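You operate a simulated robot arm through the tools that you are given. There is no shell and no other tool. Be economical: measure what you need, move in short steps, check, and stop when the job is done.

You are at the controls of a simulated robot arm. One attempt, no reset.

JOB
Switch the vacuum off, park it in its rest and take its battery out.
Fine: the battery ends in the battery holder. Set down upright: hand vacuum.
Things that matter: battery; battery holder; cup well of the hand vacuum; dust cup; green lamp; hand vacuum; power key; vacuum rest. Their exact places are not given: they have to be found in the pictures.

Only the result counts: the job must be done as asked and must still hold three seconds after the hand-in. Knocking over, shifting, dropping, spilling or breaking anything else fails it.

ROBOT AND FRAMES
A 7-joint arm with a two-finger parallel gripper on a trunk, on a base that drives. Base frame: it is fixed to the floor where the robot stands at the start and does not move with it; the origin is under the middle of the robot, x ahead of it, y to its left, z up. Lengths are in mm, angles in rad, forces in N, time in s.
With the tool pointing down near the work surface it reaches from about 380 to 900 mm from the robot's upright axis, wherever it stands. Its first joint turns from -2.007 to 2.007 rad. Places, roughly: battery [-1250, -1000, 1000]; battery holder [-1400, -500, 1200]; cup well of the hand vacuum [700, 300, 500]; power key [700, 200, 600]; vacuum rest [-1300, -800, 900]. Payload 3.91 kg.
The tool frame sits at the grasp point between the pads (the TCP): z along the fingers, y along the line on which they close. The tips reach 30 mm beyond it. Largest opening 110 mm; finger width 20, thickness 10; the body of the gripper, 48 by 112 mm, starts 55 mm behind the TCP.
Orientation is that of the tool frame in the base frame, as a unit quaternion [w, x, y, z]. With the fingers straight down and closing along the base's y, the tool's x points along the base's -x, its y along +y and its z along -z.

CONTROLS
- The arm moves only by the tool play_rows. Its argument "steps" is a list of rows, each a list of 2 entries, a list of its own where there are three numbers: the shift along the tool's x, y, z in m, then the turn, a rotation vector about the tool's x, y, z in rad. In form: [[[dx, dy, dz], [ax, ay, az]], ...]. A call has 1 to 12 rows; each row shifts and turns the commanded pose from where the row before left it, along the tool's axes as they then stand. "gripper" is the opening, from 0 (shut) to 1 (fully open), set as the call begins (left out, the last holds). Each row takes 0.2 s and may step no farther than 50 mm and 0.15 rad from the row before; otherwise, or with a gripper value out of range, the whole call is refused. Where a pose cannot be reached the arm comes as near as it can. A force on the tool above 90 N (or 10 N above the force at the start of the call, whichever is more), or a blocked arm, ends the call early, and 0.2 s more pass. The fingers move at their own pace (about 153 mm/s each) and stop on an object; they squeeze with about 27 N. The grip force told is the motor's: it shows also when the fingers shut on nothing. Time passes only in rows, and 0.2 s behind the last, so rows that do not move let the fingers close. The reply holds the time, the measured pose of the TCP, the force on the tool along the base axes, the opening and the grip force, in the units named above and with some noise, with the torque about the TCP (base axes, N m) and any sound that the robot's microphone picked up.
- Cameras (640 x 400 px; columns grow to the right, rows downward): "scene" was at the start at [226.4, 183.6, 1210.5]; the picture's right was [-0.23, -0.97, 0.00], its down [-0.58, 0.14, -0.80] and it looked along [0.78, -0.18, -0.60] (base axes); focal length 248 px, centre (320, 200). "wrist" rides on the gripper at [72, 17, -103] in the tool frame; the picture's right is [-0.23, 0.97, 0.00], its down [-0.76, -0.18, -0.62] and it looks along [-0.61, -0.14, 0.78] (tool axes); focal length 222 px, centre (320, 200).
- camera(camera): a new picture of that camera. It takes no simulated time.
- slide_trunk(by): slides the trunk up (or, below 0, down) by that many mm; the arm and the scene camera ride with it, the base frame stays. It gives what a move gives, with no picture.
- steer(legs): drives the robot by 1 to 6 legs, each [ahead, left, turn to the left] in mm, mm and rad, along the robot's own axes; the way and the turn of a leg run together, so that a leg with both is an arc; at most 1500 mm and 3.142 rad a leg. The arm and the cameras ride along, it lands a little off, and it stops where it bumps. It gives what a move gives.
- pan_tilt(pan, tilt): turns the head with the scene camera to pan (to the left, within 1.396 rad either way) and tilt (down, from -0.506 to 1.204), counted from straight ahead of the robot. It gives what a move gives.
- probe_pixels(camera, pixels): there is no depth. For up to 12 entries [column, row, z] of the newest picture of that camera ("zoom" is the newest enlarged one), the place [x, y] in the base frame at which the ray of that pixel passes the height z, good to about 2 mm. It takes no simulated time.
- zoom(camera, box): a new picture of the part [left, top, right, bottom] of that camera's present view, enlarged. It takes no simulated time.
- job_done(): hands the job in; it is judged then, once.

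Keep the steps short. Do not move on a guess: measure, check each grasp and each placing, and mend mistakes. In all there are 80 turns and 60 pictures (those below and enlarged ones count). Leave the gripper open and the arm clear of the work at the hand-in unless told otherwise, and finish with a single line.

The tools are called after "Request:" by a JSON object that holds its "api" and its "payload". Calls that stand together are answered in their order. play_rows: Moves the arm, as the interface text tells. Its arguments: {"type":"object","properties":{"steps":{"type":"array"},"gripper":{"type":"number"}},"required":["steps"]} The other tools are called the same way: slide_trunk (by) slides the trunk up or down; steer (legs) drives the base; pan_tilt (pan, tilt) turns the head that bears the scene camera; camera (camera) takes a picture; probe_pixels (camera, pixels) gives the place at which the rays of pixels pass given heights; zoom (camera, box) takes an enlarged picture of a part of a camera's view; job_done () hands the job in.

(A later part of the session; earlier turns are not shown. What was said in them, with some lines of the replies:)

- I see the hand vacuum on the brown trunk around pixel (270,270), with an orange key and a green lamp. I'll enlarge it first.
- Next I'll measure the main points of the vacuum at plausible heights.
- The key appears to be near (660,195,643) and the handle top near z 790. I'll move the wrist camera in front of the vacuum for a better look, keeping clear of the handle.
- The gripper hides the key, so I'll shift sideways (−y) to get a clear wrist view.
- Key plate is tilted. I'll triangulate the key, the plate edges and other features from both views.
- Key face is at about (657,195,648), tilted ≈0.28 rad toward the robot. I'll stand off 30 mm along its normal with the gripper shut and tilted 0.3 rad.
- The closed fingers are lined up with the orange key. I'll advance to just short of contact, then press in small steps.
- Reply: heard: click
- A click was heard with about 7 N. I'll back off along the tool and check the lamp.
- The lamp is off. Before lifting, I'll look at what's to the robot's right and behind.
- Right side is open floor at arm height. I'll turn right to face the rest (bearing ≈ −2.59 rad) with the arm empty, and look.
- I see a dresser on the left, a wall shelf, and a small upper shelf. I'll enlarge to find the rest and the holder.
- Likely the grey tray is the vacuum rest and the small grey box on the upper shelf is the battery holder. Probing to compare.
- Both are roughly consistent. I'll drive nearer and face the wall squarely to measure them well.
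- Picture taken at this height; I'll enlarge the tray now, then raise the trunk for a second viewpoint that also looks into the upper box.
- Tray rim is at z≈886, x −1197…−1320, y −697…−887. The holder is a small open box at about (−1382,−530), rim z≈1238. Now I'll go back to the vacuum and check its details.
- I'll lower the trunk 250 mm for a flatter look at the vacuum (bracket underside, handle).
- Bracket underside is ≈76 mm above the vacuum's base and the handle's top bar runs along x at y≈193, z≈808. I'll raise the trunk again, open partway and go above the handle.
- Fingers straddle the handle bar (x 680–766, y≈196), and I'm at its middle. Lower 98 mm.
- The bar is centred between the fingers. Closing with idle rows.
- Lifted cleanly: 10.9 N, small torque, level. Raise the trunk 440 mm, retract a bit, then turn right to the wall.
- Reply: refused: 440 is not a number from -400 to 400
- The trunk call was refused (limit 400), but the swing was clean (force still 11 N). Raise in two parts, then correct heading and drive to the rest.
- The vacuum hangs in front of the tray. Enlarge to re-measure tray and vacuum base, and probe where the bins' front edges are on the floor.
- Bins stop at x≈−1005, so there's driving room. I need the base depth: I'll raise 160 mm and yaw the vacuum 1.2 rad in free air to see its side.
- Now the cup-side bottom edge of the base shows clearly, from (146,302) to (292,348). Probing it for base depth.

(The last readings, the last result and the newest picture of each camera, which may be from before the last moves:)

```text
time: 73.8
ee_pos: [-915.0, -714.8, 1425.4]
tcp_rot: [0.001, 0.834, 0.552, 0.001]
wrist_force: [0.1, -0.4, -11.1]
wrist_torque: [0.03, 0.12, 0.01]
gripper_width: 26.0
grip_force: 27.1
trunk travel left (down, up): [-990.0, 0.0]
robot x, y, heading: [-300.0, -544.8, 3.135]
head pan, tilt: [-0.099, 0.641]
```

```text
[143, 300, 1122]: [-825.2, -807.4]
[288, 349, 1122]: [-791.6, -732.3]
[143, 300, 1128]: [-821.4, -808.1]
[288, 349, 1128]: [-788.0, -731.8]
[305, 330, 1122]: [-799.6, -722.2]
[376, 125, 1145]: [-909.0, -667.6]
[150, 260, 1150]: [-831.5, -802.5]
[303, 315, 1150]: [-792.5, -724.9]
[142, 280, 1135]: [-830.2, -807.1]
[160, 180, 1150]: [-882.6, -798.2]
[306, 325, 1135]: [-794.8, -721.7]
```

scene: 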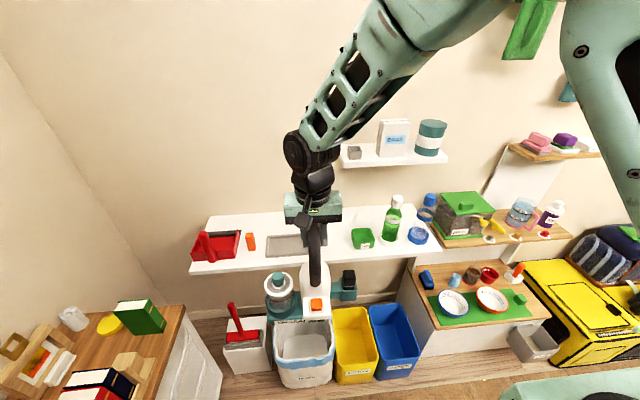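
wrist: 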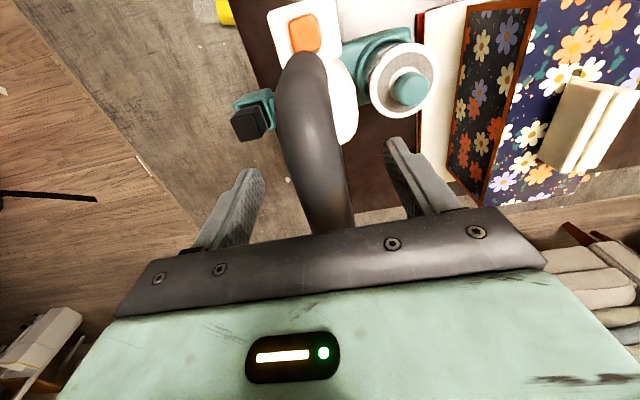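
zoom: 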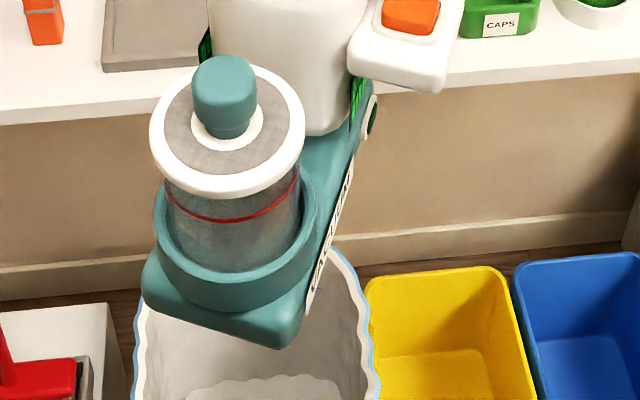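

Left-edge offset disagrees by about 12 mm with the earlier estimate; I'll cross-check with the key and battery tops, whose offsets I know.

Request:
{"api": "probe_pixels", "payload": {"camera": "zoom", "pixels": [[410, 15, 1267], [410, 15, 1257], [223, 68, 1290], [223, 68, 1270], [235, 190, 1230], [371, 118, 1145], [371, 118, 1135], [330, -124, 1275]]}}

Request:
{"api": "camera", "payload": {"camera": "wrist"}}

```text
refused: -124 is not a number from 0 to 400
```

```text
22 pictures are left
```

wrist: 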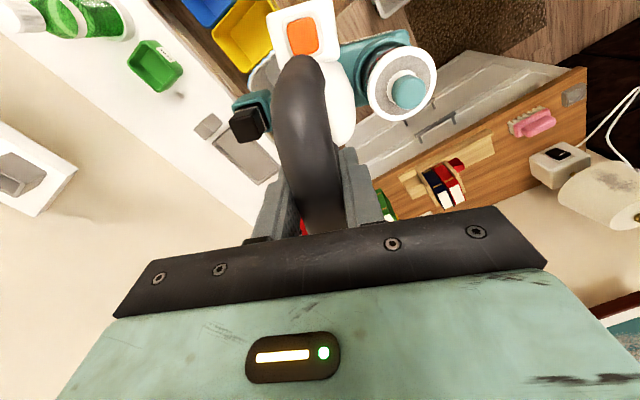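

The wrist view matches the pre-grasp one, so the vacuum hasn't tilted in the grip. Repeat the cross-check.

Request:
{"api": "probe_pixels", "payload": {"camera": "scene", "pixels": [[342.5, 243.7, 1267]]}}

Request:
{"api": "probe_pixels", "payload": {"camera": "zoom", "pixels": [[410, 15, 1267], [410, 15, 1257], [223, 68, 1290], [223, 68, 1270], [235, 190, 1230], [371, 118, 1145], [371, 118, 1135]]}}

```text
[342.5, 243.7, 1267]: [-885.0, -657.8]
```

```text
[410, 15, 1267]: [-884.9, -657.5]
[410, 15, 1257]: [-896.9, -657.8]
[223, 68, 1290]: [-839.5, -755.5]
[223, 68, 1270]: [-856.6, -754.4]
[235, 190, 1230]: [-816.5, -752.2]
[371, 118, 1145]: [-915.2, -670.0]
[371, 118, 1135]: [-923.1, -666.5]
```

Reconciled: teal base underside sits ~18 mm above its foot, and the base centre is roughly straight below the grip in depth and 46 mm to the vacuum's left. I'll undo the yaw, and drive 200 mm ahead.

Request:
{"api": "play_rows", "payload": {"steps": [[[0, 0, 0.02], [0, 0, 0.15]], [[0, 0, 0.02], [0, 0, 0.15]], [[0, 0, 0.02], [0, 0, 0.15]], [[0, 0, 0.02], [0, 0, 0.15]], [[0, 0, 0.02], [0, 0, 0.15]], [[0, 0, 0.02], [0, 0, 0.15]], [[0, 0, 0.02], [0, 0, 0.15]], [[0, 0, 0.015], [0, 0, 0.12]]]}}

Request:
{"api": "steer", "payload": {"legs": [[200, 0, 0.008]]}}

```text
time: 75.6
ee_pos: [-913.6, -712.9, 1271.3]
tcp_rot: [0.0, 1.0, -0.002, 0.0]
wrist_force: [-0.1, -0.4, -9.8]
wrist_torque: [0.11, 0.06, 0.02]
gripper_width: 26.1
grip_force: 27.2
trunk travel left (down, up): [-990.0, 0.0]
robot x, y, heading: [-303.7, -538.8, 3.136]
head pan, tilt: [-0.099, 0.641]
```

```text
time: 77.1
ee_pos: [-1103.9, -714.0, 1272.4]
tcp_rot: [0.0, 1.0, -0.001, 0.0]
wrist_force: [0.6, 0.2, -10.6]
wrist_torque: [0.12, -0.01, 0.0]
gripper_width: 26.0
grip_force: 26.7
trunk travel left (down, up): [-990.0, 0.0]
robot x, y, heading: [-487.4, -545.0, 3.14]
head pan, tilt: [-0.099, 0.641]
```

Extend over the tray (still ~75 mm above its rim) and look.

Request:
{"api": "play_rows", "payload": {"steps": [[[-0.0315, 0.008, 0], [0, 0, 0]], [[-0.0315, 0.008, 0], [0, 0, 0]], [[-0.0315, 0.008, 0], [0, 0, 0]], [[-0.0315, 0.008, 0], [0, 0, 0]], [[0, 0, 0.02], [0, 0, 0]]]}}

Request:
{"api": "zoom", "payload": {"camera": "scene", "box": [220, 180, 400, 292]}}

```text
time: 78.3
ee_pos: [-1232.2, -747.3, 1249.7]
tcp_rot: [0.0, 1.0, -0.001, 0.001]
wrist_force: [0.4, -0.2, -11.1]
wrist_torque: [0.08, 0.06, -0.02]
gripper_width: 26.1
grip_force: 27.0
trunk travel left (down, up): [-990.0, 0.0]
robot x, y, heading: [-492.3, -544.1, 3.138]
head pan, tilt: [-0.099, 0.641]
```

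```text
3.56 times, centred on (310, 236) of scene
```

zoom: 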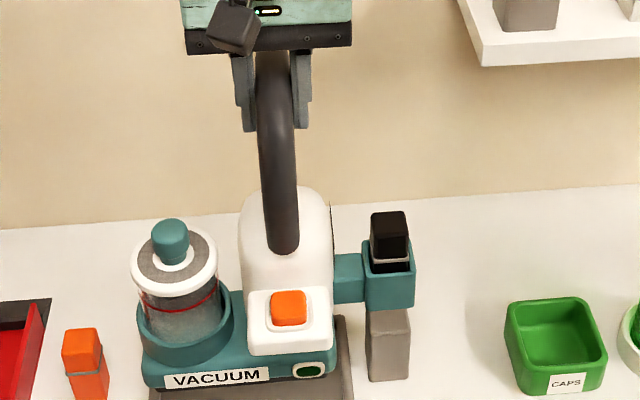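

The bracket is right above the grey post, which is the same grey as the tray and appears to be part of the rest. I'll look at the lower region to align with the tray.

Request:
{"api": "play_rows", "payload": {"steps": [[[-0.01, 0, 0.015], [0, 0, 0]], [[-0.01, 0, 0.015], [0, 0, 0]]]}}

Request:
{"api": "zoom", "payload": {"camera": "scene", "box": [230, 220, 370, 310]}}

```text
time: 78.9
ee_pos: [-1252.1, -746.1, 1221.2]
tcp_rot: [0.0, 1.0, -0.001, 0.0]
wrist_force: [0.6, -0.1, -10.0]
wrist_torque: [0.08, 0.01, 0.01]
gripper_width: 25.8
grip_force: 27.4
trunk travel left (down, up): [-990.0, 0.0]
robot x, y, heading: [-489.3, -544.4, 3.139]
head pan, tilt: [-0.099, 0.641]
```

```text
4.44 times, centred on (300, 265) of scene
```

zoom: 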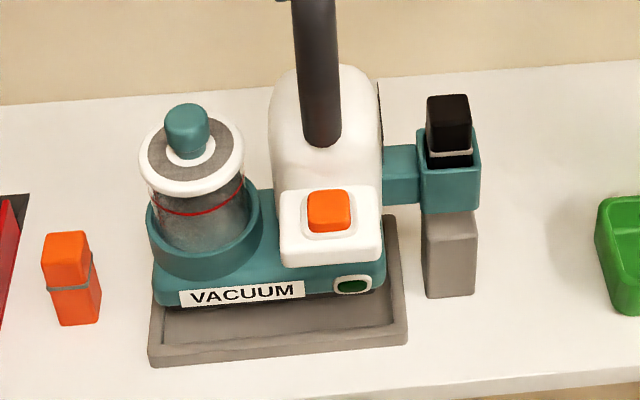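

Clear view. Tray outer ≈198 mm vs base ≈171 mm, and it runs parallel. Probing edges to centre it.

Request:
{"api": "probe_pixels", "payload": {"camera": "zoom", "pixels": [[150, 352, 886], [408, 334, 886], [163, 342, 886], [397, 322, 886], [155, 298, 934], [386, 278, 934], [399, 216, 886], [425, 297, 861], [472, 292, 861], [427, 222, 938], [478, 218, 938], [450, 209, 992]]}}

```text
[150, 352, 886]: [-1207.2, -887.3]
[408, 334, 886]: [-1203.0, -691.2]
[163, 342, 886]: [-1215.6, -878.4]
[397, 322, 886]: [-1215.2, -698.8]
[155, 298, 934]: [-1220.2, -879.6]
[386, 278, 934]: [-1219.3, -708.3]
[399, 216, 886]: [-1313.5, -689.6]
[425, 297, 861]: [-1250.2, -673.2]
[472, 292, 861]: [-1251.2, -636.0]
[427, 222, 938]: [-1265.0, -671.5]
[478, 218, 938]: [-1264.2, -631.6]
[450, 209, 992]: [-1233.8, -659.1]
```

Shift +5 mm in y and +3 mm in x, lower 22 mm, and zoom tighter on the front edges.

Request:
{"api": "play_rows", "payload": {"steps": [[[0.003, -0.005, 0.011], [0, 0, 0]], [[0, 0, 0.011], [0, 0, 0]]]}}

Request:
{"api": "zoom", "payload": {"camera": "scene", "box": [256, 255, 352, 315]}}

```text
time: 79.5
ee_pos: [-1247.6, -741.3, 1200.7]
tcp_rot: [0.0, 1.0, -0.002, 0.0]
wrist_force: [0.3, 0.0, -10.7]
wrist_torque: [0.11, 0.06, -0.02]
gripper_width: 25.8
grip_force: 27.0
trunk travel left (down, up): [-990.0, 0.0]
robot x, y, heading: [-492.0, -544.7, 3.14]
head pan, tilt: [-0.099, 0.641]
```

```text
6.67 times, centred on (304, 285) of scene
```

zoom: 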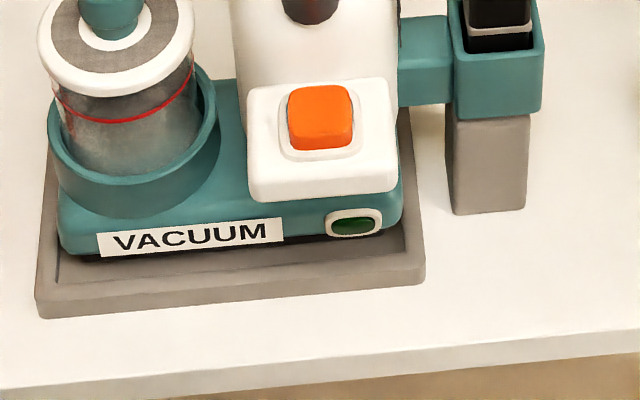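

Request:
{"api": "probe_pixels", "payload": {"camera": "zoom", "pixels": [[190, 256, 914], [190, 256, 905], [320, 242, 914], [230, 274, 886], [56, 283, 886], [409, 250, 886], [59, 240, 914], [403, 212, 914], [232, 298, 886], [50, 150, 886], [400, 108, 886]]}}

```text
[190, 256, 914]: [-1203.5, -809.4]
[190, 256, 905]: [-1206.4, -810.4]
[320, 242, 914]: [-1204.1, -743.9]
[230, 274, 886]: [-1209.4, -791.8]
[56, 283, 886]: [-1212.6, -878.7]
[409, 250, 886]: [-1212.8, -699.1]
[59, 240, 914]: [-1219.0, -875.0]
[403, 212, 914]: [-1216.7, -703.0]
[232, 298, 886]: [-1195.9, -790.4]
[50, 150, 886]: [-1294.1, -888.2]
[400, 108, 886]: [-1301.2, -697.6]
```

y is centred; x needs ~7 mm further back (base front at −1204 vs inner lip −1209). Shift and lower slowly.

Request:
{"api": "play_rows", "payload": {"steps": [[[-0.007, 0, 0.0], [0, 0, 0]], [[0, 0, 0.008], [0, 0, 0]], [[0, 0, 0.006], [0, 0, 0]]]}}

Request:
{"api": "zoom", "payload": {"camera": "scene", "box": [256, 255, 352, 315]}}

```text
time: 80.3
ee_pos: [-1257.7, -741.1, 1190.1]
tcp_rot: [0.002, 1.0, -0.001, -0.003]
wrist_force: [-0.3, -1.5, 20.7]
wrist_torque: [0.62, 0.05, -0.02]
gripper_width: 25.5
grip_force: 27.2
trunk travel left (down, up): [-990.0, 0.0]
robot x, y, heading: [-486.3, -544.7, 3.135]
head pan, tilt: [-0.099, 0.641]
```

```text
6.67 times, centred on (304, 285) of scene
```

zoom: 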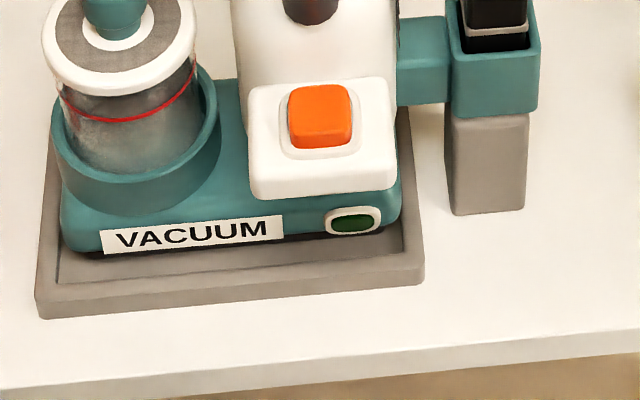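

Contact came early (20 N at z≈1190): the foot is sitting on a rim edge rather than dropping in. I'll lift 8 mm and look closely at the front lip clearance.

Request:
{"api": "play_rows", "payload": {"steps": [[[0, 0, -0.01], [0, 0, 0]], [[0, 0, -0.004], [0, 0, 0]]]}}

Request:
{"api": "zoom", "payload": {"camera": "scene", "box": [258, 276, 322, 306]}}

```text
time: 80.9
ee_pos: [-1255.0, -739.9, 1197.9]
tcp_rot: [-0.001, 1.0, -0.001, 0.001]
wrist_force: [-0.1, -0.5, -10.6]
wrist_torque: [0.1, 0.02, -0.01]
gripper_width: 26.1
grip_force: 26.6
trunk travel left (down, up): [-990.0, 0.0]
robot x, y, heading: [-493.5, -541.5, 3.142]
head pan, tilt: [-0.099, 0.641]
```

```text
10.00 times, centred on (290, 291) of scene
```

zoom: 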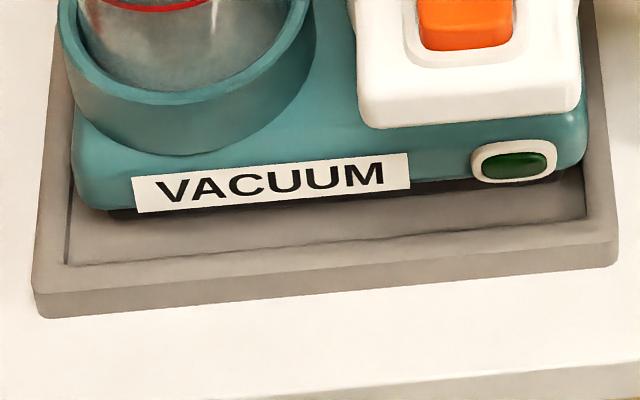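

Request:
{"api": "probe_pixels", "payload": {"camera": "zoom", "pixels": [[280, 206, 898], [280, 206, 906], [325, 241, 886], [325, 268, 886], [325, 292, 861], [65, 265, 886], [588, 217, 886], [76, 190, 910], [588, 150, 910], [110, 216, 898], [66, 190, 868], [578, 195, 868]]}}

```text
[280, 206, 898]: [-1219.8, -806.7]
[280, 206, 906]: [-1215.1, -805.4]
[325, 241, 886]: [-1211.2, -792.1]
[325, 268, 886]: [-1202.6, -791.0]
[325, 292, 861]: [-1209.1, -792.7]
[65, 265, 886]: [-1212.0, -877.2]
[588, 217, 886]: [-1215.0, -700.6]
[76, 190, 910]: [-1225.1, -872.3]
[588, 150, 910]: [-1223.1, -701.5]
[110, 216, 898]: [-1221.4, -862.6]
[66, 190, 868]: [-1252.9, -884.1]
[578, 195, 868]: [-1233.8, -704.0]
```

Front clearance is ~5 mm, left ~5, right ~1, so contact was at the back/right. Shift +2.5 mm x, −2.5 mm y, then lower gently.

Request:
{"api": "play_rows", "payload": {"steps": [[[0.0025, 0.0025, 0], [0, 0, 0]], [[0, 0, 0.004], [0, 0, 0]], [[0, 0, 0.004], [0, 0, 0]], [[0, 0, 0.004], [0, 0, 0]]]}}

```text
time: 81.9
ee_pos: [-1252.0, -741.6, 1192.3]
tcp_rot: [0.0, 1.0, 0.0, -0.001]
wrist_force: [0.4, 1.5, 5.1]
wrist_torque: [0.2, -0.82, 0.01]
gripper_width: 25.9
grip_force: 27.1
trunk travel left (down, up): [-990.0, 0.0]
robot x, y, heading: [-490.8, -546.0, 3.14]
head pan, tilt: [-0.099, 0.641]
```

Now 16 N contact with a torque that points to the front lip. Look before doing more.

Request:
{"api": "zoom", "payload": {"camera": "scene", "box": [256, 246, 352, 306]}}

```text
6.67 times, centred on (304, 276) of scene
```

zoom: 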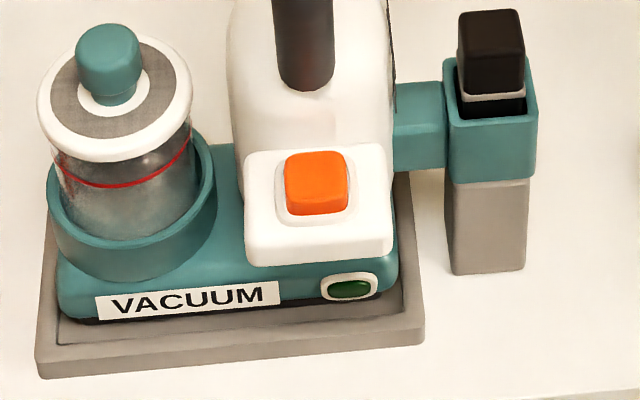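

Request:
{"api": "probe_pixels", "payload": {"camera": "zoom", "pixels": [[490, 182, 940], [490, 182, 965], [487, 272, 861], [487, 272, 870], [490, 120, 1000], [490, 120, 1020], [240, 318, 886], [240, 311, 886], [240, 311, 893], [72, 322, 893], [58, 343, 886], [404, 300, 886]]}}

```text
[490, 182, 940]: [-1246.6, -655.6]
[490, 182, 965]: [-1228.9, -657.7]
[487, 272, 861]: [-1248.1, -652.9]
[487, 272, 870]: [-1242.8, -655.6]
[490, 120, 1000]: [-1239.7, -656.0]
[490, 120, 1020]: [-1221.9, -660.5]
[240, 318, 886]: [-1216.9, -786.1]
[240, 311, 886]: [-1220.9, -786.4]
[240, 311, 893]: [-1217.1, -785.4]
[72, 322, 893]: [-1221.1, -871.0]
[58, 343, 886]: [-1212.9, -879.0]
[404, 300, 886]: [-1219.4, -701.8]
```

Contact seems to be at the front right lip, with the base yawed slightly relative to the tray. Lift, shift 3 mm back and 2 mm to −y, yaw 0.015, and lower again.

Request:
{"api": "play_rows", "payload": {"steps": [[[0, 0, -0.012], [0, 0, 0]], [[-0.003, 0.002, 0], [0, 0, -0.015]], [[0, 0, 0.004], [0, 0, 0]], [[0, 0, 0.004], [0, 0, 0]], [[0, 0, 0.004], [0, 0, 0]]]}}

Request:
{"api": "zoom", "payload": {"camera": "scene", "box": [258, 270, 338, 320]}}

```text
time: 83.1
ee_pos: [-1255.2, -744.7, 1190.6]
tcp_rot: [0.001, 1.0, 0.007, 0.0]
wrist_force: [3.3, 2.3, 8.4]
wrist_torque: [0.24, -0.77, 0.0]
gripper_width: 25.9
grip_force: 27.0
trunk travel left (down, up): [-990.0, 0.0]
robot x, y, heading: [-492.4, -546.5, 3.141]
head pan, tilt: [-0.099, 0.641]
```

```text
8.00 times, centred on (298, 295) of scene
```

zoom: 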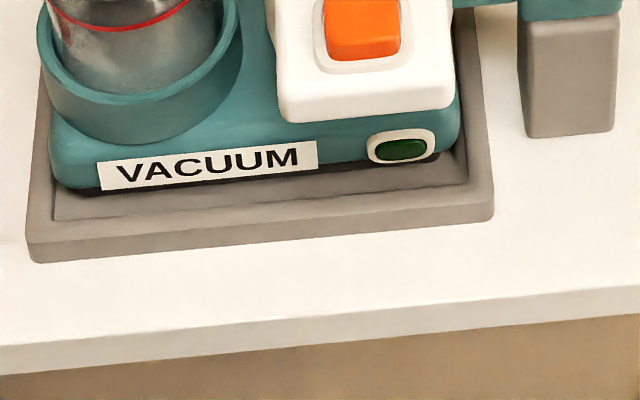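

Forces now point to the back and left lips (Fx +3, Fy +2), so the right spot lies between. Lift 5 mm, shift +1.7 x, +1.7 y, lower again.

Request:
{"api": "play_rows", "payload": {"steps": [[[0, 0, -0.009], [0, 0, 0]], [[0.0017, -0.0017, 0], [0, 0, 0.005]], [[0, 0, 0.003], [0, 0, 0]], [[0, 0, 0.003], [0, 0, 0]], [[0, 0, 0.003], [0, 0, 0]]]}}

```text
time: 84.3
ee_pos: [-1253.2, -743.1, 1190.3]
tcp_rot: [0.001, 1.0, 0.004, 0.0]
wrist_force: [4.2, 4.2, 13.2]
wrist_torque: [0.2, -0.56, 0.06]
gripper_width: 25.9
grip_force: 27.1
trunk travel left (down, up): [-990.0, 0.0]
robot x, y, heading: [-490.6, -548.8, 3.141]
head pan, tilt: [-0.099, 0.641]
```

Foot height matches the rim top each time, so in the picture the lip and foot can be compared directly without parallax. Take one close picture in this contact state.

Request:
{"api": "zoom", "payload": {"camera": "scene", "box": [258, 265, 322, 305]}}

```text
10.00 times, centred on (290, 285) of scene
```

zoom: 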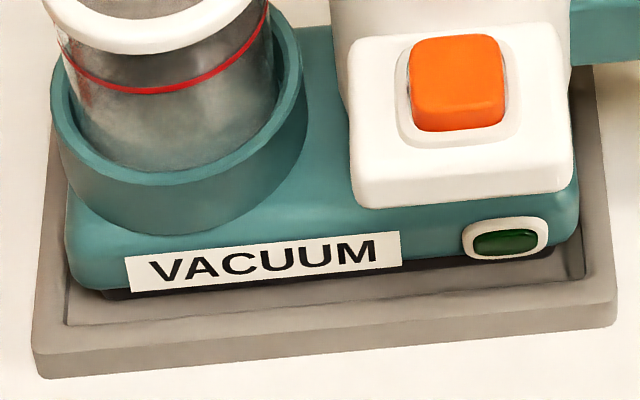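

The foot (dark strip) is centred left/right with a gap at the front lip, and contact height never varies with position: it's most likely already standing on the shallow tray floor. I'll ease the preload and open the fingers slightly around the handle as a safe test.

Request:
{"api": "play_rows", "payload": {"steps": [[[0, 0, -0.002], [0, 0, 0]], [[0, 0, -0.001], [0, 0, 0]]]}}

Request:
{"api": "play_rows", "payload": {"steps": [[[0, 0, 0], [0, 0, 0]], [[0, 0, 0], [0, 0, 0]]], "gripper": 0.42}}

Request:
{"api": "zoom", "payload": {"camera": "scene", "box": [240, 175, 400, 305]}}

```text
time: 84.9
ee_pos: [-1252.7, -742.2, 1191.6]
tcp_rot: [0.0, 1.0, 0.005, 0.0]
wrist_force: [-2.4, -1.8, -0.5]
wrist_torque: [-0.13, 0.8, 0.05]
gripper_width: 25.8
grip_force: 26.8
trunk travel left (down, up): [-990.0, 0.0]
robot x, y, heading: [-491.8, -544.1, 3.138]
head pan, tilt: [-0.099, 0.641]
```

```text
time: 85.5
ee_pos: [-1253.4, -741.3, 1191.9]
tcp_rot: [0.0, 1.0, 0.005, 0.0]
wrist_force: [0.4, 0.0, -0.3]
wrist_torque: [0.0, 0.01, 0.01]
gripper_width: 46.2
grip_force: 0.1
trunk travel left (down, up): [-990.0, 0.0]
robot x, y, heading: [-492.7, -546.7, 3.142]
head pan, tilt: [-0.099, 0.641]
```

```text
3.08 times, centred on (320, 240) of scene
```

zoom: 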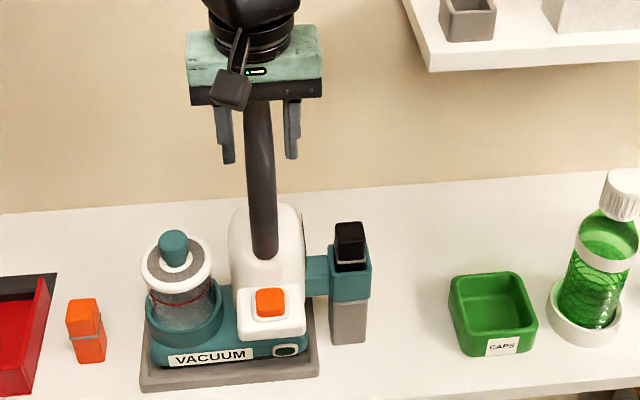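

The vacuum stands by itself, level, with no load on the arm. Now raise clear of the handle and turn the tool ~90° (camera towards +y) for the battery.

Request:
{"api": "play_rows", "payload": {"steps": [[[0, 0, -0.045], [0, 0, 0]], [[0, 0, -0.045], [0, 0, 0]], [[0, 0, -0.01], [0, 0, -0.15]], [[0, 0, -0.0], [0, 0, -0.15]], [[0, 0, 0], [0, 0, -0.15]], [[0, 0, 0], [0, 0, -0.15]], [[0, 0, 0], [0, 0, -0.15]], [[0, 0, 0], [0, 0, -0.15]], [[0, 0, 0], [0, 0, -0.15]], [[0, 0, 0], [0, 0, -0.15]], [[0, 0, 0], [0, 0, -0.15]], [[0, 0, 0], [0, 0, -0.15]]]}}

Request:
{"api": "play_rows", "payload": {"steps": [[[0.045, 0, 0], [0, 0, -0.061]], [[0.038, 0, 0], [0, 0, 0]]]}}

Request:
{"api": "zoom", "payload": {"camera": "scene", "box": [250, 225, 378, 305]}}

Request:
{"api": "camera", "payload": {"camera": "wrist"}}

```text
time: 88.1
ee_pos: [-1252.5, -742.7, 1291.4]
tcp_rot: [0.001, 0.729, 0.685, 0.0]
wrist_force: [-0.1, -0.7, 0.2]
wrist_torque: [-0.05, 0.01, 0.02]
gripper_width: 46.5
grip_force: 0.0
trunk travel left (down, up): [-990.0, 0.0]
robot x, y, heading: [-489.6, -544.3, 3.143]
head pan, tilt: [-0.099, 0.641]
```

```text
time: 88.7
ee_pos: [-1251.0, -661.6, 1292.2]
tcp_rot: [0.0, 0.708, 0.707, 0.0]
wrist_force: [0.2, -0.6, -0.2]
wrist_torque: [-0.01, -0.02, -0.02]
gripper_width: 46.2
grip_force: 0.0
trunk travel left (down, up): [-990.0, 0.0]
robot x, y, heading: [-493.0, -545.3, 3.143]
head pan, tilt: [-0.099, 0.641]
```

```text
5.00 times, centred on (314, 265) of scene
```

zoom: 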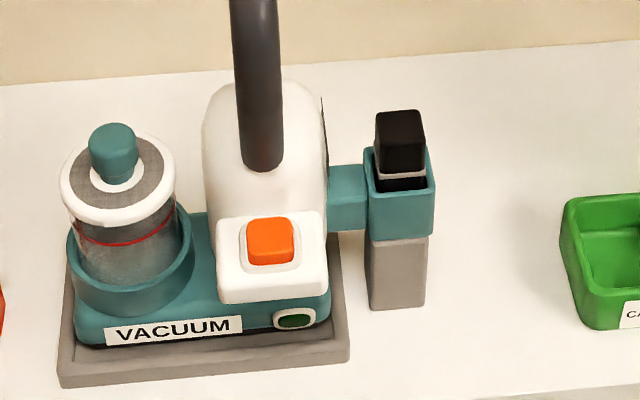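

```text
11 pictures are left
```

wrist: 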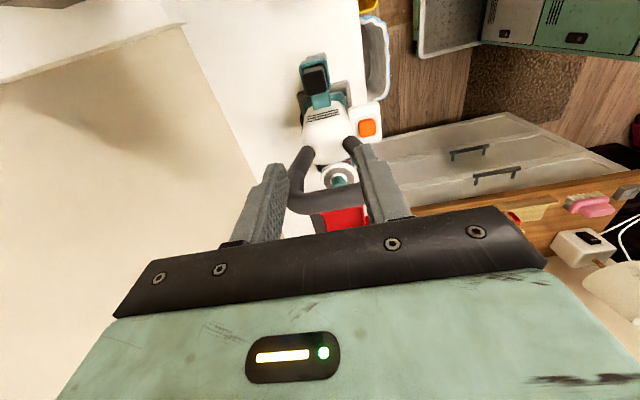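

Good view from both cameras. Enlarge the wrist view of the battery and triangulate.

Request:
{"api": "probe_pixels", "payload": {"camera": "zoom", "pixels": [[400, 118, 1030], [400, 118, 1060], [375, 140, 1040], [425, 140, 1040], [402, 143, 1040], [402, 143, 1060], [403, 205, 1020], [403, 205, 1000]]}}

Request:
{"api": "zoom", "payload": {"camera": "wrist", "box": [270, 40, 366, 100]}}

Request:
{"api": "probe_pixels", "payload": {"camera": "zoom", "pixels": [[320, 200, 1020], [320, 200, 1040], [320, 200, 1060]]}}

```text
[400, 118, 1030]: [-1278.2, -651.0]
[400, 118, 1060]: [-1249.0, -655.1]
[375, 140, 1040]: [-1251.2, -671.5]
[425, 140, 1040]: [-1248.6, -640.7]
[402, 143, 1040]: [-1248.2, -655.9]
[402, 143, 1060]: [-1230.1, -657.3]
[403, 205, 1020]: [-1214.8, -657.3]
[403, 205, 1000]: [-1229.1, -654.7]
```

```text
6.67 times, centred on (318, 70) of wrist
```

zoom: 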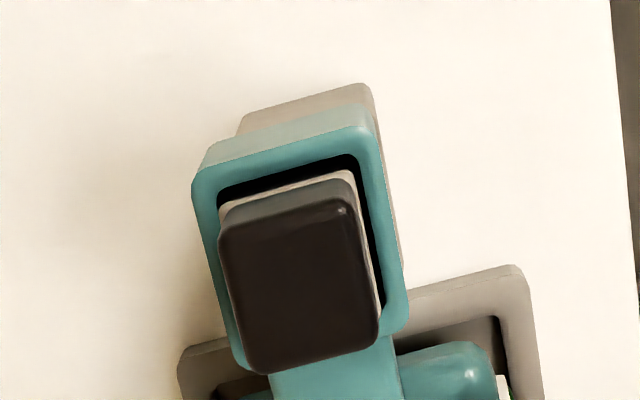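

```text
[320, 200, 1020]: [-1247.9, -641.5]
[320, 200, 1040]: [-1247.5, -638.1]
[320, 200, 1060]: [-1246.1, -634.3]
```

Request:
{"api": "probe_pixels", "payload": {"camera": "zoom", "pixels": [[300, 288, 1030], [300, 288, 1045], [300, 288, 1060], [222, 235, 1045], [352, 210, 1045], [378, 340, 1045], [256, 370, 1045], [198, 180, 1015], [372, 130, 1015], [405, 325, 1015], [238, 355, 1015]]}}

```text
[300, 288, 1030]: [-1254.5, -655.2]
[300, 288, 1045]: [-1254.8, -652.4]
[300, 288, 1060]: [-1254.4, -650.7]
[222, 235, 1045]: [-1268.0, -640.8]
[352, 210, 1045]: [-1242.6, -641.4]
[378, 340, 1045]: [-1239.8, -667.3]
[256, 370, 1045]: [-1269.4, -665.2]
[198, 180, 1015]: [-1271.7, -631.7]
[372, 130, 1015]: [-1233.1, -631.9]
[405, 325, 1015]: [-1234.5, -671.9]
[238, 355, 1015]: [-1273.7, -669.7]
```

Battery: centre (−1255,−653), ~28 mm square, top z≈1050, protruding ~45 mm above its socket. Align and descend in two stages.

Request:
{"api": "play_rows", "payload": {"steps": [[[0.0086, -0.004, 0.03], [0, 0, 0]], [[0, 0, 0.04], [0, 0, 0]], [[0, 0, 0.04], [0, 0, 0]], [[0, 0, 0.04], [0, 0, 0]], [[0, 0, 0.035], [0, 0, 0]]], "gripper": 0.58}}

Request:
{"api": "camera", "payload": {"camera": "wrist"}}

```text
time: 89.9
ee_pos: [-1256.6, -652.4, 1106.2]
tcp_rot: [0.0, 0.708, 0.707, 0.0]
wrist_force: [0.0, -0.3, 0.0]
wrist_torque: [0.01, 0.01, -0.03]
gripper_width: 63.9
grip_force: 0.1
trunk travel left (down, up): [-990.0, 0.0]
robot x, y, heading: [-490.5, -539.1, 3.139]
head pan, tilt: [-0.099, 0.641]
```

```text
9 pictures are left
```

wrist: 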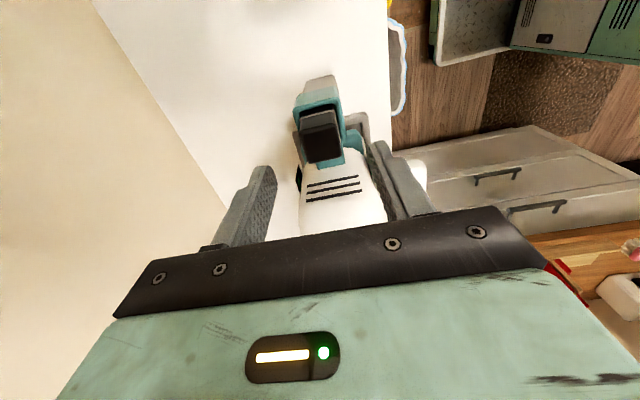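

Battery is within ~3 mm of centre. Correct by (3,2) mm, descend 64 mm and close.

Request:
{"api": "play_rows", "payload": {"steps": [[[0.003, 0.002, 0.022], [0, 0, 0]], [[0, 0, 0.022], [0, 0, 0]], [[0, 0, 0.02], [0, 0, 0]]]}}

Request:
{"api": "play_rows", "payload": {"steps": [[[0, 0, 0], [0, 0, 0]], [[0, 0, 0], [0, 0, 0]], [[0, 0, 0], [0, 0, 0]]], "gripper": 0}}

```text
time: 90.7
ee_pos: [-1251.8, -649.3, 1042.0]
tcp_rot: [0.0, 0.708, 0.706, -0.001]
wrist_force: [0.0, -0.8, 0.9]
wrist_torque: [-0.03, 0.0, -0.02]
gripper_width: 63.9
grip_force: 0.0
trunk travel left (down, up): [-990.0, 0.0]
robot x, y, heading: [-493.0, -540.0, 3.141]
head pan, tilt: [-0.099, 0.641]
```

```text
time: 91.5
ee_pos: [-1251.1, -649.6, 1041.1]
tcp_rot: [-0.001, 0.708, 0.706, 0.001]
wrist_force: [-2.1, 0.3, -0.1]
wrist_torque: [0.01, 0.1, -0.17]
gripper_width: 29.3
grip_force: 27.4
trunk travel left (down, up): [-990.0, 0.0]
robot x, y, heading: [-492.1, -541.4, 3.14]
head pan, tilt: [-0.099, 0.641]
```

Gripped at 29 mm. Relieve the small side force and pull straight up slowly.

Request:
{"api": "play_rows", "payload": {"steps": [[[0, -0.001, -0.003], [0, 0, 0]], [[0, 0, -0.005], [0, 0, 0]], [[0, 0, -0.006], [0, 0, 0]]]}}

Request:
{"api": "zoom", "payload": {"camera": "scene", "box": [250, 215, 378, 295]}}

```text
time: 92.3
ee_pos: [-1253.7, -649.4, 1056.4]
tcp_rot: [0.0, 0.708, 0.706, 0.0]
wrist_force: [0.4, 0.4, -0.9]
wrist_torque: [-0.02, 0.0, 0.02]
gripper_width: 29.5
grip_force: 27.4
trunk travel left (down, up): [-990.0, 0.0]
robot x, y, heading: [-490.1, -544.4, 3.137]
head pan, tilt: [-0.099, 0.641]
```

```text
5.00 times, centred on (314, 255) of scene
```

zoom: 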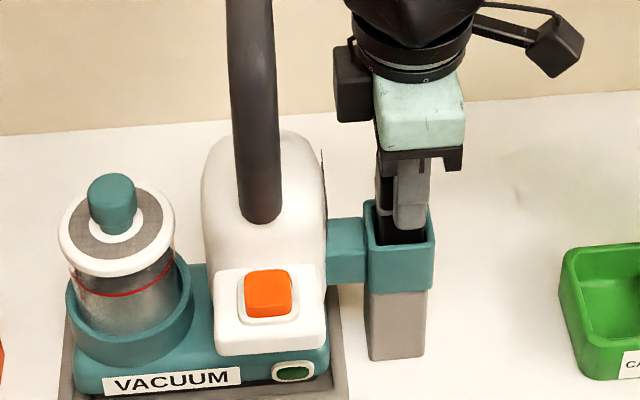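

Battery comes out freely. Continue straight up to about z 1350.

Request:
{"api": "play_rows", "payload": {"steps": [[[0, 0, -0.015], [0, 0, 0]], [[0, 0, -0.015], [0, 0, 0]], [[0, 0, -0.02], [0, 0, 0]], [[0, 0, -0.03], [0, 0, 0]], [[0, 0, -0.03], [0, 0, 0]], [[0, 0, -0.04], [0, 0, 0]], [[0, 0, -0.04], [0, 0, 0]], [[0, 0, -0.04], [0, 0, 0]], [[0, 0, -0.04], [0, 0, 0]], [[0, 0, -0.03], [0, 0, 0]]]}}

Request:
{"api": "pan_tilt", "payload": {"pan": -0.2, "tilt": 0.5}}

Request:
{"api": "camera", "payload": {"camera": "scene"}}

```text
time: 94.5
ee_pos: [-1253.3, -649.9, 1355.5]
tcp_rot: [0.0, 0.708, 0.706, 0.0]
wrist_force: [0.0, -0.7, -0.1]
wrist_torque: [0.0, -0.01, 0.01]
gripper_width: 29.5
grip_force: 27.3
trunk travel left (down, up): [-990.0, 0.0]
robot x, y, heading: [-488.5, -542.3, 3.143]
head pan, tilt: [-0.099, 0.641]
```

```text
time: 95.2
ee_pos: [-1253.2, -648.4, 1354.4]
tcp_rot: [0.0, 0.708, 0.706, 0.0]
wrist_force: [-0.5, 0.6, -0.4]
wrist_torque: [-0.01, -0.02, -0.01]
gripper_width: 29.6
grip_force: 27.2
trunk travel left (down, up): [-990.0, 0.0]
robot x, y, heading: [-490.7, -544.0, 3.138]
head pan, tilt: [-0.201, 0.499]
```

```text
7 pictures are left
```

scene: 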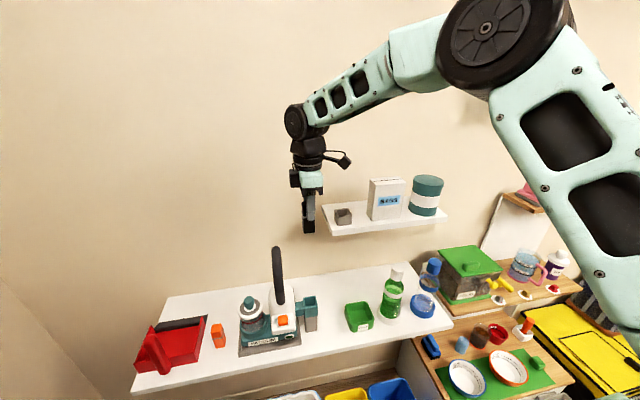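

Enlarge the holder and the held battery.

Request:
{"api": "zoom", "payload": {"camera": "scene", "box": [292, 172, 388, 238]}}

```text
6.06 times, centred on (340, 205) of scene
```

zoom: 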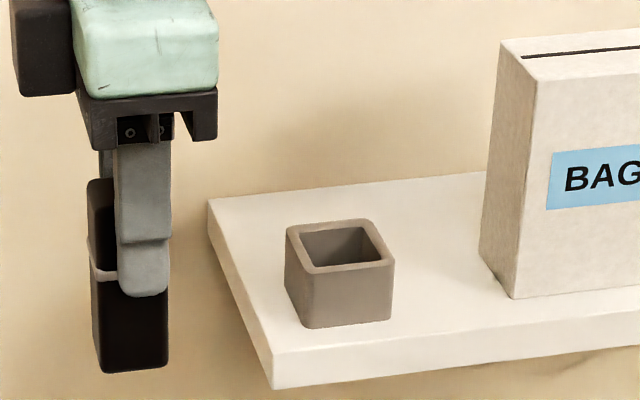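

Request:
{"api": "probe_pixels", "payload": {"camera": "zoom", "pixels": [[341, 247, 1240], [300, 233, 1240], [364, 226, 1240], [382, 259, 1240], [313, 267, 1240], [303, 274, 1240], [393, 264, 1240], [305, 327, 1206], [391, 318, 1206], [515, 297, 1206], [483, 250, 1206], [537, 80, 1330]]}}

Request:
{"api": "probe_pixels", "payload": {"camera": "zoom", "pixels": [[130, 370, 1294], [100, 372, 1294], [165, 366, 1294], [286, 228, 1240], [370, 220, 1240], [499, 43, 1330], [275, 388, 1190], [208, 200, 1206]]}}

```text
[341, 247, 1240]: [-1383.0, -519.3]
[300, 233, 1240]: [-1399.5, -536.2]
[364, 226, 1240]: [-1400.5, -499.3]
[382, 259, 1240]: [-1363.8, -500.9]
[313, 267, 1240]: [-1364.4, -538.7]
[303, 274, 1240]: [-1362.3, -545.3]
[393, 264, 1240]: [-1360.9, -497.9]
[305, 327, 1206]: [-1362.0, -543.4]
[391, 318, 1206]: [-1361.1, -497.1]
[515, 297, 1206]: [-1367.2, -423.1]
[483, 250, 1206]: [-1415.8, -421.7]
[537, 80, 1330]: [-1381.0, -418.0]
```

```text
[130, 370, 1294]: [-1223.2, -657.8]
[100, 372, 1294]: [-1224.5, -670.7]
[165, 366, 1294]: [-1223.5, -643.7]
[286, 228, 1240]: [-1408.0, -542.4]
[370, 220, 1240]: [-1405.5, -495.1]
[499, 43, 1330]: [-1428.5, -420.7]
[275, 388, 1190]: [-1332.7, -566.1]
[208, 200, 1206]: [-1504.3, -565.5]
```

Holder opening: centre (−1383,−519), inner ≈36 mm, rim z 1240; the battery is ~28×26. It's out of comfortable reach, so I'll drive 100 mm ahead (bins still ≥ 400 mm away from the robot's middle).

Request:
{"api": "steer", "payload": {"legs": [[100, 0, 0]]}}

```text
time: 96.4
ee_pos: [-1353.5, -646.6, 1354.9]
tcp_rot: [0.0, 0.709, 0.705, 0.001]
wrist_force: [-0.1, 0.1, 0.0]
wrist_torque: [-0.01, 0.01, 0.0]
gripper_width: 29.6
grip_force: 27.1
trunk travel left (down, up): [-990.0, 0.0]
robot x, y, heading: [-592.1, -548.6, 3.145]
head pan, tilt: [-0.201, 0.499]
```

Move above the holder.

Request:
{"api": "play_rows", "payload": {"steps": [[[0.043, -0.01, 0], [0, 0, 0]], [[0.043, -0.01, 0], [0, 0, 0]], [[0.0426, -0.0095, 0], [0, 0, 0]], [[0, 0, 0.01], [0, 0, 0]]]}}

Request:
{"api": "zoom", "payload": {"camera": "scene", "box": [320, 160, 416, 226]}}

```text
time: 97.4
ee_pos: [-1385.1, -518.6, 1345.9]
tcp_rot: [0.0, 0.709, 0.705, 0.0]
wrist_force: [0.5, 0.3, -0.7]
wrist_torque: [0.0, 0.0, 0.03]
gripper_width: 29.7
grip_force: 27.0
trunk travel left (down, up): [-990.0, 0.0]
robot x, y, heading: [-588.9, -541.7, 3.134]
head pan, tilt: [-0.201, 0.499]
```

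```text
6.06 times, centred on (368, 193) of scene
```

zoom: 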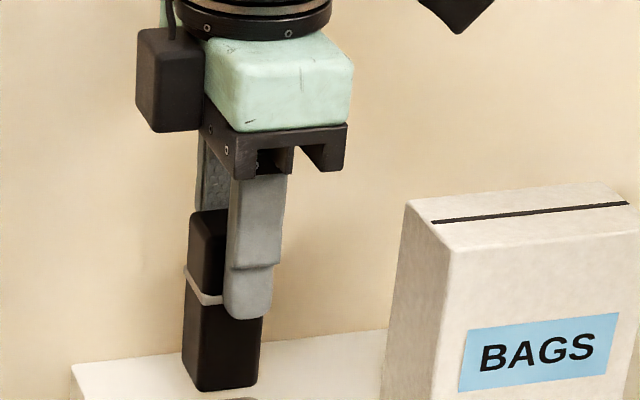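

Measure the battery's bottom corners relative to the tool in this view.

Request:
{"api": "probe_pixels", "payload": {"camera": "zoom", "pixels": [[197, 391, 1271], [259, 385, 1271], [183, 376, 1271], [197, 391, 1280], [259, 385, 1280], [183, 376, 1280], [197, 391, 1262], [259, 385, 1262]]}}

```text
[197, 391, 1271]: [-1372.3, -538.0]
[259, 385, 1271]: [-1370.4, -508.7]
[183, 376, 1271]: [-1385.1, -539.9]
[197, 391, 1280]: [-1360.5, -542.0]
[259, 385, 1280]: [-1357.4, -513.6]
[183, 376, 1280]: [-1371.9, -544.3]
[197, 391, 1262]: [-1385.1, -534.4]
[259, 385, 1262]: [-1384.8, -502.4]
```

Offset is −4.8 mm in y. Correct (+4 y, +1.5 x) and lower to just above the rim, then check.

Request:
{"api": "play_rows", "payload": {"steps": [[[0.004, 0.0015, 0], [0, 0, 0]], [[0, 0, 0.012], [0, 0, 0]], [[0, 0, 0.012], [0, 0, 0]]]}}

Request:
{"api": "zoom", "payload": {"camera": "scene", "box": [330, 180, 410, 235]}}

```text
time: 98.2
ee_pos: [-1380.9, -513.8, 1323.0]
tcp_rot: [0.0, 0.709, 0.705, -0.002]
wrist_force: [-1.6, 0.2, 20.5]
wrist_torque: [-0.01, -0.03, -0.03]
gripper_width: 29.5
grip_force: 27.2
trunk travel left (down, up): [-990.0, 0.0]
robot x, y, heading: [-589.3, -543.8, 3.137]
head pan, tilt: [-0.201, 0.499]
```

```text
7.27 times, centred on (370, 208) of scene
```

zoom: 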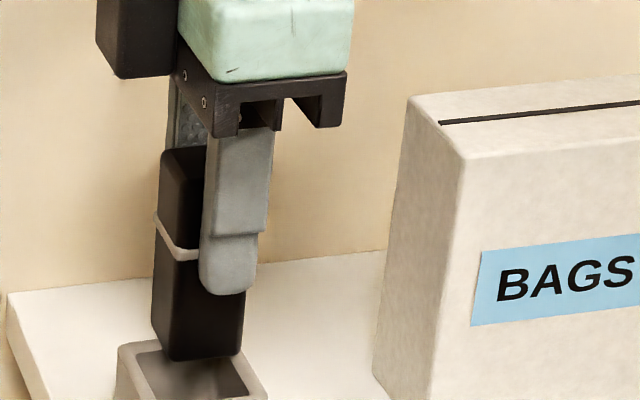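

Contact at the rim: the battery is too far back/left in the opening. Probe at rim height (parallax-free at contact).

Request:
{"api": "probe_pixels", "payload": {"camera": "zoom", "pixels": [[170, 360, 1241], [241, 352, 1241], [152, 342, 1241], [135, 357, 1241], [153, 395, 1241], [249, 393, 1241], [118, 346, 1241], [266, 394, 1241]]}}

```text
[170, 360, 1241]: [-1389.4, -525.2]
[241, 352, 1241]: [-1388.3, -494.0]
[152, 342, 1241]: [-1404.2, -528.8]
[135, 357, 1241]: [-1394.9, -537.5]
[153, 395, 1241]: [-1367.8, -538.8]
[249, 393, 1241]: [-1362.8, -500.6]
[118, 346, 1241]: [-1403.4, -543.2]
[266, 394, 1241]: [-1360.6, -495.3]
```

At the contact plane the battery is 21 mm too far back and ~10 mm too far to +y (so the rim is really ~17 mm higher and nearer than estimated). The holder hasn't moved. Lift 15 mm and correct.

Request:
{"api": "play_rows", "payload": {"steps": [[[0, 0, -0.018], [0, 0, 0]], [[-0.0095, 0.021, 0], [0, 0, 0]], [[0, 0, 0.008], [0, 0, 0]], [[0, 0, 0], [0, 0, 0]]]}}

Request:
{"api": "zoom", "payload": {"camera": "scene", "box": [330, 190, 410, 245]}}

```text
time: 99.2
ee_pos: [-1360.3, -523.1, 1331.3]
tcp_rot: [0.0, 0.709, 0.705, 0.001]
wrist_force: [0.0, 1.0, -0.4]
wrist_torque: [0.01, -0.03, -0.03]
gripper_width: 29.4
grip_force: 26.7
trunk travel left (down, up): [-990.0, 0.0]
robot x, y, heading: [-593.0, -543.8, 3.14]
head pan, tilt: [-0.201, 0.499]
```

```text
7.27 times, centred on (370, 218) of scene
```

zoom: 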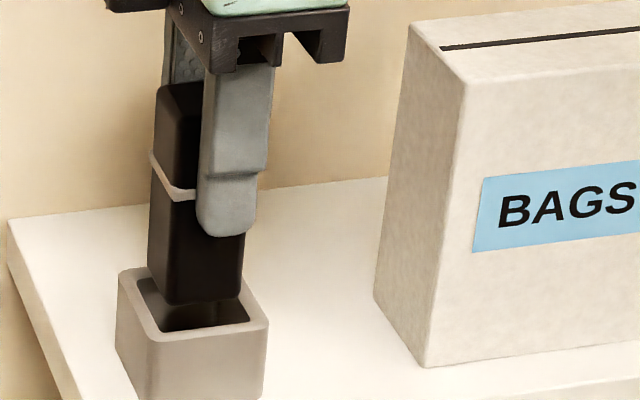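

Now lined up over the opening. Lower in small steps with a force check.

Request:
{"api": "play_rows", "payload": {"steps": [[[0, 0, 0.006], [0, 0, 0]], [[0, 0, 0.005], [0, 0, 0]], [[0, 0, 0.004], [0, 0, 0]]]}}

```text
time: 100.0
ee_pos: [-1361.4, -522.1, 1316.4]
tcp_rot: [0.0, 0.709, 0.705, 0.001]
wrist_force: [-0.4, 0.5, -0.4]
wrist_torque: [0.0, 0.0, 0.03]
gripper_width: 29.4
grip_force: 26.7
trunk travel left (down, up): [-990.0, 0.0]
robot x, y, heading: [-587.4, -540.0, 3.138]
head pan, tilt: [-0.201, 0.499]
```

No contact, so it's inside. Continue gently toward the holder floor.

Request:
{"api": "play_rows", "payload": {"steps": [[[0, 0, 0.005], [0, 0, 0]], [[0, 0, 0.005], [0, 0, 0]], [[0, 0, 0.004], [0, 0, 0]], [[0, 0, 0.003], [0, 0, 0]]]}}

```text
time: 101.0
ee_pos: [-1361.4, -523.4, 1299.0]
tcp_rot: [0.001, 0.709, 0.705, 0.001]
wrist_force: [-0.2, 0.8, 0.0]
wrist_torque: [0.01, 0.0, 0.0]
gripper_width: 29.4
grip_force: 26.8
trunk travel left (down, up): [-990.0, 0.0]
robot x, y, heading: [-590.5, -541.5, 3.139]
head pan, tilt: [-0.201, 0.499]
```

Request:
{"api": "play_rows", "payload": {"steps": [[[0, 0, 0.003], [0, 0, 0]], [[0, 0, 0.002], [0, 0, 0]], [[0, 0, 0.002], [0, 0, 0]]]}}

```text
time: 101.8
ee_pos: [-1361.7, -523.8, 1292.9]
tcp_rot: [0.0, 0.71, 0.704, -0.001]
wrist_force: [0.2, 0.5, -1.3]
wrist_torque: [0.02, 0.0, -0.02]
gripper_width: 29.6
grip_force: 27.5
trunk travel left (down, up): [-990.0, 0.0]
robot x, y, heading: [-590.6, -544.1, 3.139]
head pan, tilt: [-0.201, 0.499]
```

Fingertips are ~6 mm above the rim. Lower 4 mm more, checking for floor contact.

Request:
{"api": "play_rows", "payload": {"steps": [[[0, 0, 0.002], [0, 0, 0]], [[0, 0, 0.002], [0, 0, 0]], [[0, 0, 0], [0, 0, 0]]]}}

Request:
{"api": "zoom", "payload": {"camera": "scene", "box": [330, 190, 410, 245]}}

```text
time: 102.6
ee_pos: [-1360.9, -523.2, 1289.4]
tcp_rot: [-0.001, 0.709, 0.706, 0.0]
wrist_force: [-2.8, 0.0, 20.7]
wrist_torque: [-0.06, 0.03, -0.01]
gripper_width: 30.1
grip_force: 27.2
trunk travel left (down, up): [-990.0, 0.0]
robot x, y, heading: [-588.6, -544.0, 3.131]
head pan, tilt: [-0.201, 0.499]
```

```text
7.27 times, centred on (370, 218) of scene
```

zoom: 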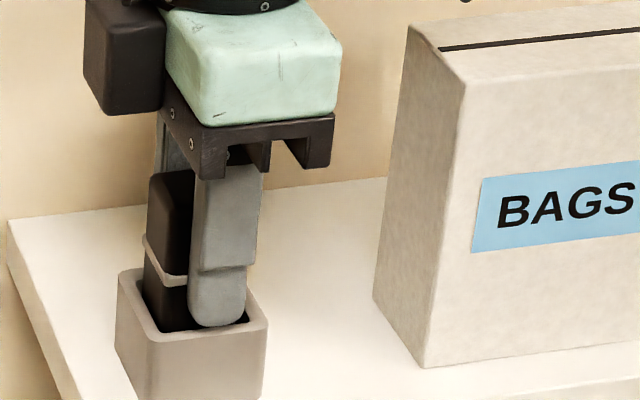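

The battery is on the holder floor (≈20 N contact). Ease off 2 mm, open the fingers only a few mm, then withdraw straight up.

Request:
{"api": "play_rows", "payload": {"steps": [[[0, 0, -0.002], [0, 0, 0]], [[0, 0, 0], [0, 0, 0]]]}}

Request:
{"api": "play_rows", "payload": {"steps": [[[0, 0, 0], [0, 0, 0]], [[0, 0, 0], [0, 0, 0]], [[0, 0, -0.01], [0, 0, 0]], [[0, 0, -0.02], [0, 0, 0]], [[0, 0, -0.04], [0, 0, 0]], [[0, 0, -0.04], [0, 0, 0]]], "gripper": 0.33}}

Request:
{"api": "zoom", "payload": {"camera": "scene", "box": [230, 180, 422, 300]}}

```text
time: 103.2
ee_pos: [-1359.1, -522.6, 1289.9]
tcp_rot: [-0.001, 0.709, 0.705, 0.0]
wrist_force: [-6.3, -0.9, 10.7]
wrist_torque: [-0.05, 0.29, 0.06]
gripper_width: 29.6
grip_force: 26.8
trunk travel left (down, up): [-990.0, 0.0]
robot x, y, heading: [-593.8, -541.3, 3.142]
head pan, tilt: [-0.201, 0.499]
```

```text
time: 104.6
ee_pos: [-1360.0, -522.4, 1402.7]
tcp_rot: [0.001, 0.709, 0.705, 0.0]
wrist_force: [-0.7, 0.1, 0.0]
wrist_torque: [-0.03, -0.04, 0.0]
gripper_width: 36.5
grip_force: 0.1
trunk travel left (down, up): [-990.0, 0.0]
robot x, y, heading: [-590.8, -540.5, 3.137]
head pan, tilt: [-0.201, 0.499]
```

```text
3.33 times, centred on (326, 240) of scene
```

zoom: 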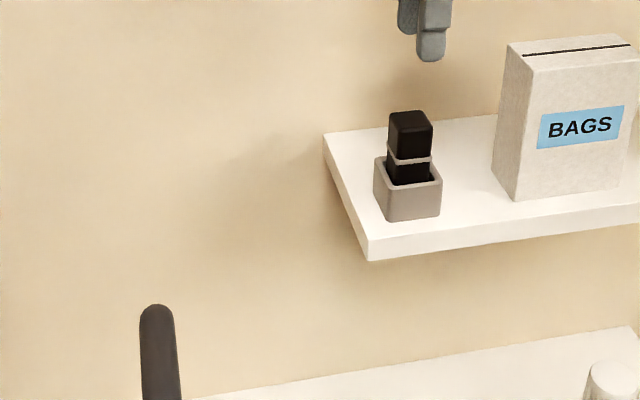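

Battery stands in the holder. Open the gripper, back away, and use the last picture for the parked vacuum.

Request:
{"api": "play_rows", "payload": {"steps": [[[0, 0.03, 0], [0, 0, 0]], [[0, 0.04, 0], [0, 0, 0]], [[0, 0.04, 0], [0, 0, 0]], [[0, 0.04, 0], [0, 0, 0]]], "gripper": 1}}

Request:
{"api": "steer", "payload": {"legs": [[-120, 0, 0]]}}

Request:
{"api": "pan_tilt", "payload": {"pan": -0.1, "tilt": 0.62}}

Request:
{"api": "zoom", "payload": {"camera": "scene", "box": [230, 170, 390, 290]}}

```text
time: 105.6
ee_pos: [-1210.5, -523.2, 1401.5]
tcp_rot: [0.001, 0.709, 0.705, 0.0]
wrist_force: [0.0, 0.6, 0.7]
wrist_torque: [-0.02, -0.01, 0.0]
gripper_width: 110.2
grip_force: 0.0
trunk travel left (down, up): [-990.0, 0.0]
robot x, y, heading: [-589.7, -539.0, 3.139]
head pan, tilt: [-0.201, 0.499]
```

```text
time: 106.8
ee_pos: [-1091.6, -523.0, 1402.7]
tcp_rot: [0.001, 0.709, 0.705, 0.0]
wrist_force: [0.2, 0.1, 0.7]
wrist_torque: [-0.04, -0.06, 0.03]
gripper_width: 110.0
grip_force: 0.1
trunk travel left (down, up): [-990.0, 0.0]
robot x, y, heading: [-471.9, -541.6, 3.138]
head pan, tilt: [-0.201, 0.499]
```

```text
time: 107.5
ee_pos: [-1090.5, -521.7, 1401.9]
tcp_rot: [0.0, 0.71, 0.705, 0.0]
wrist_force: [-1.1, 0.2, -0.3]
wrist_torque: [0.04, -0.02, -0.02]
gripper_width: 110.0
grip_force: 0.0
trunk travel left (down, up): [-990.0, 0.0]
robot x, y, heading: [-470.5, -545.5, 3.126]
head pan, tilt: [-0.099, 0.62]
```

```text
3.33 times, centred on (310, 230) of scene
```

zoom: 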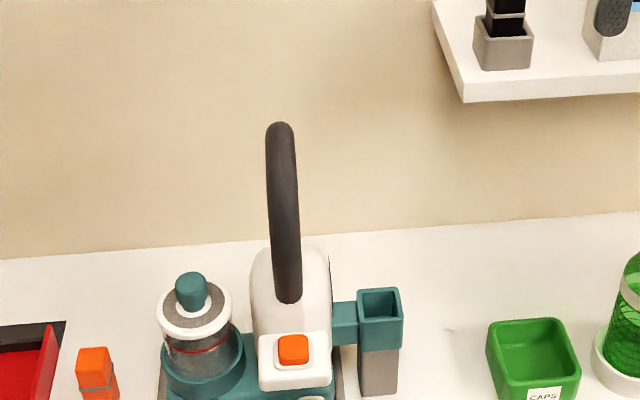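

The vacuum stands upright in the tray with its dust cup in place, its battery socket is empty and the battery is in the holder. Gripper is open and clear, so I'm handing in.

Request:
{"api": "job_done", "payload": {}}

```text
The job is handed in.
```

The vacuum is off (lamp out) and upright in its rest, and the battery stands in the battery holder; I judged that it sits on the tray floor from contact and pictures, without measuring its height there.
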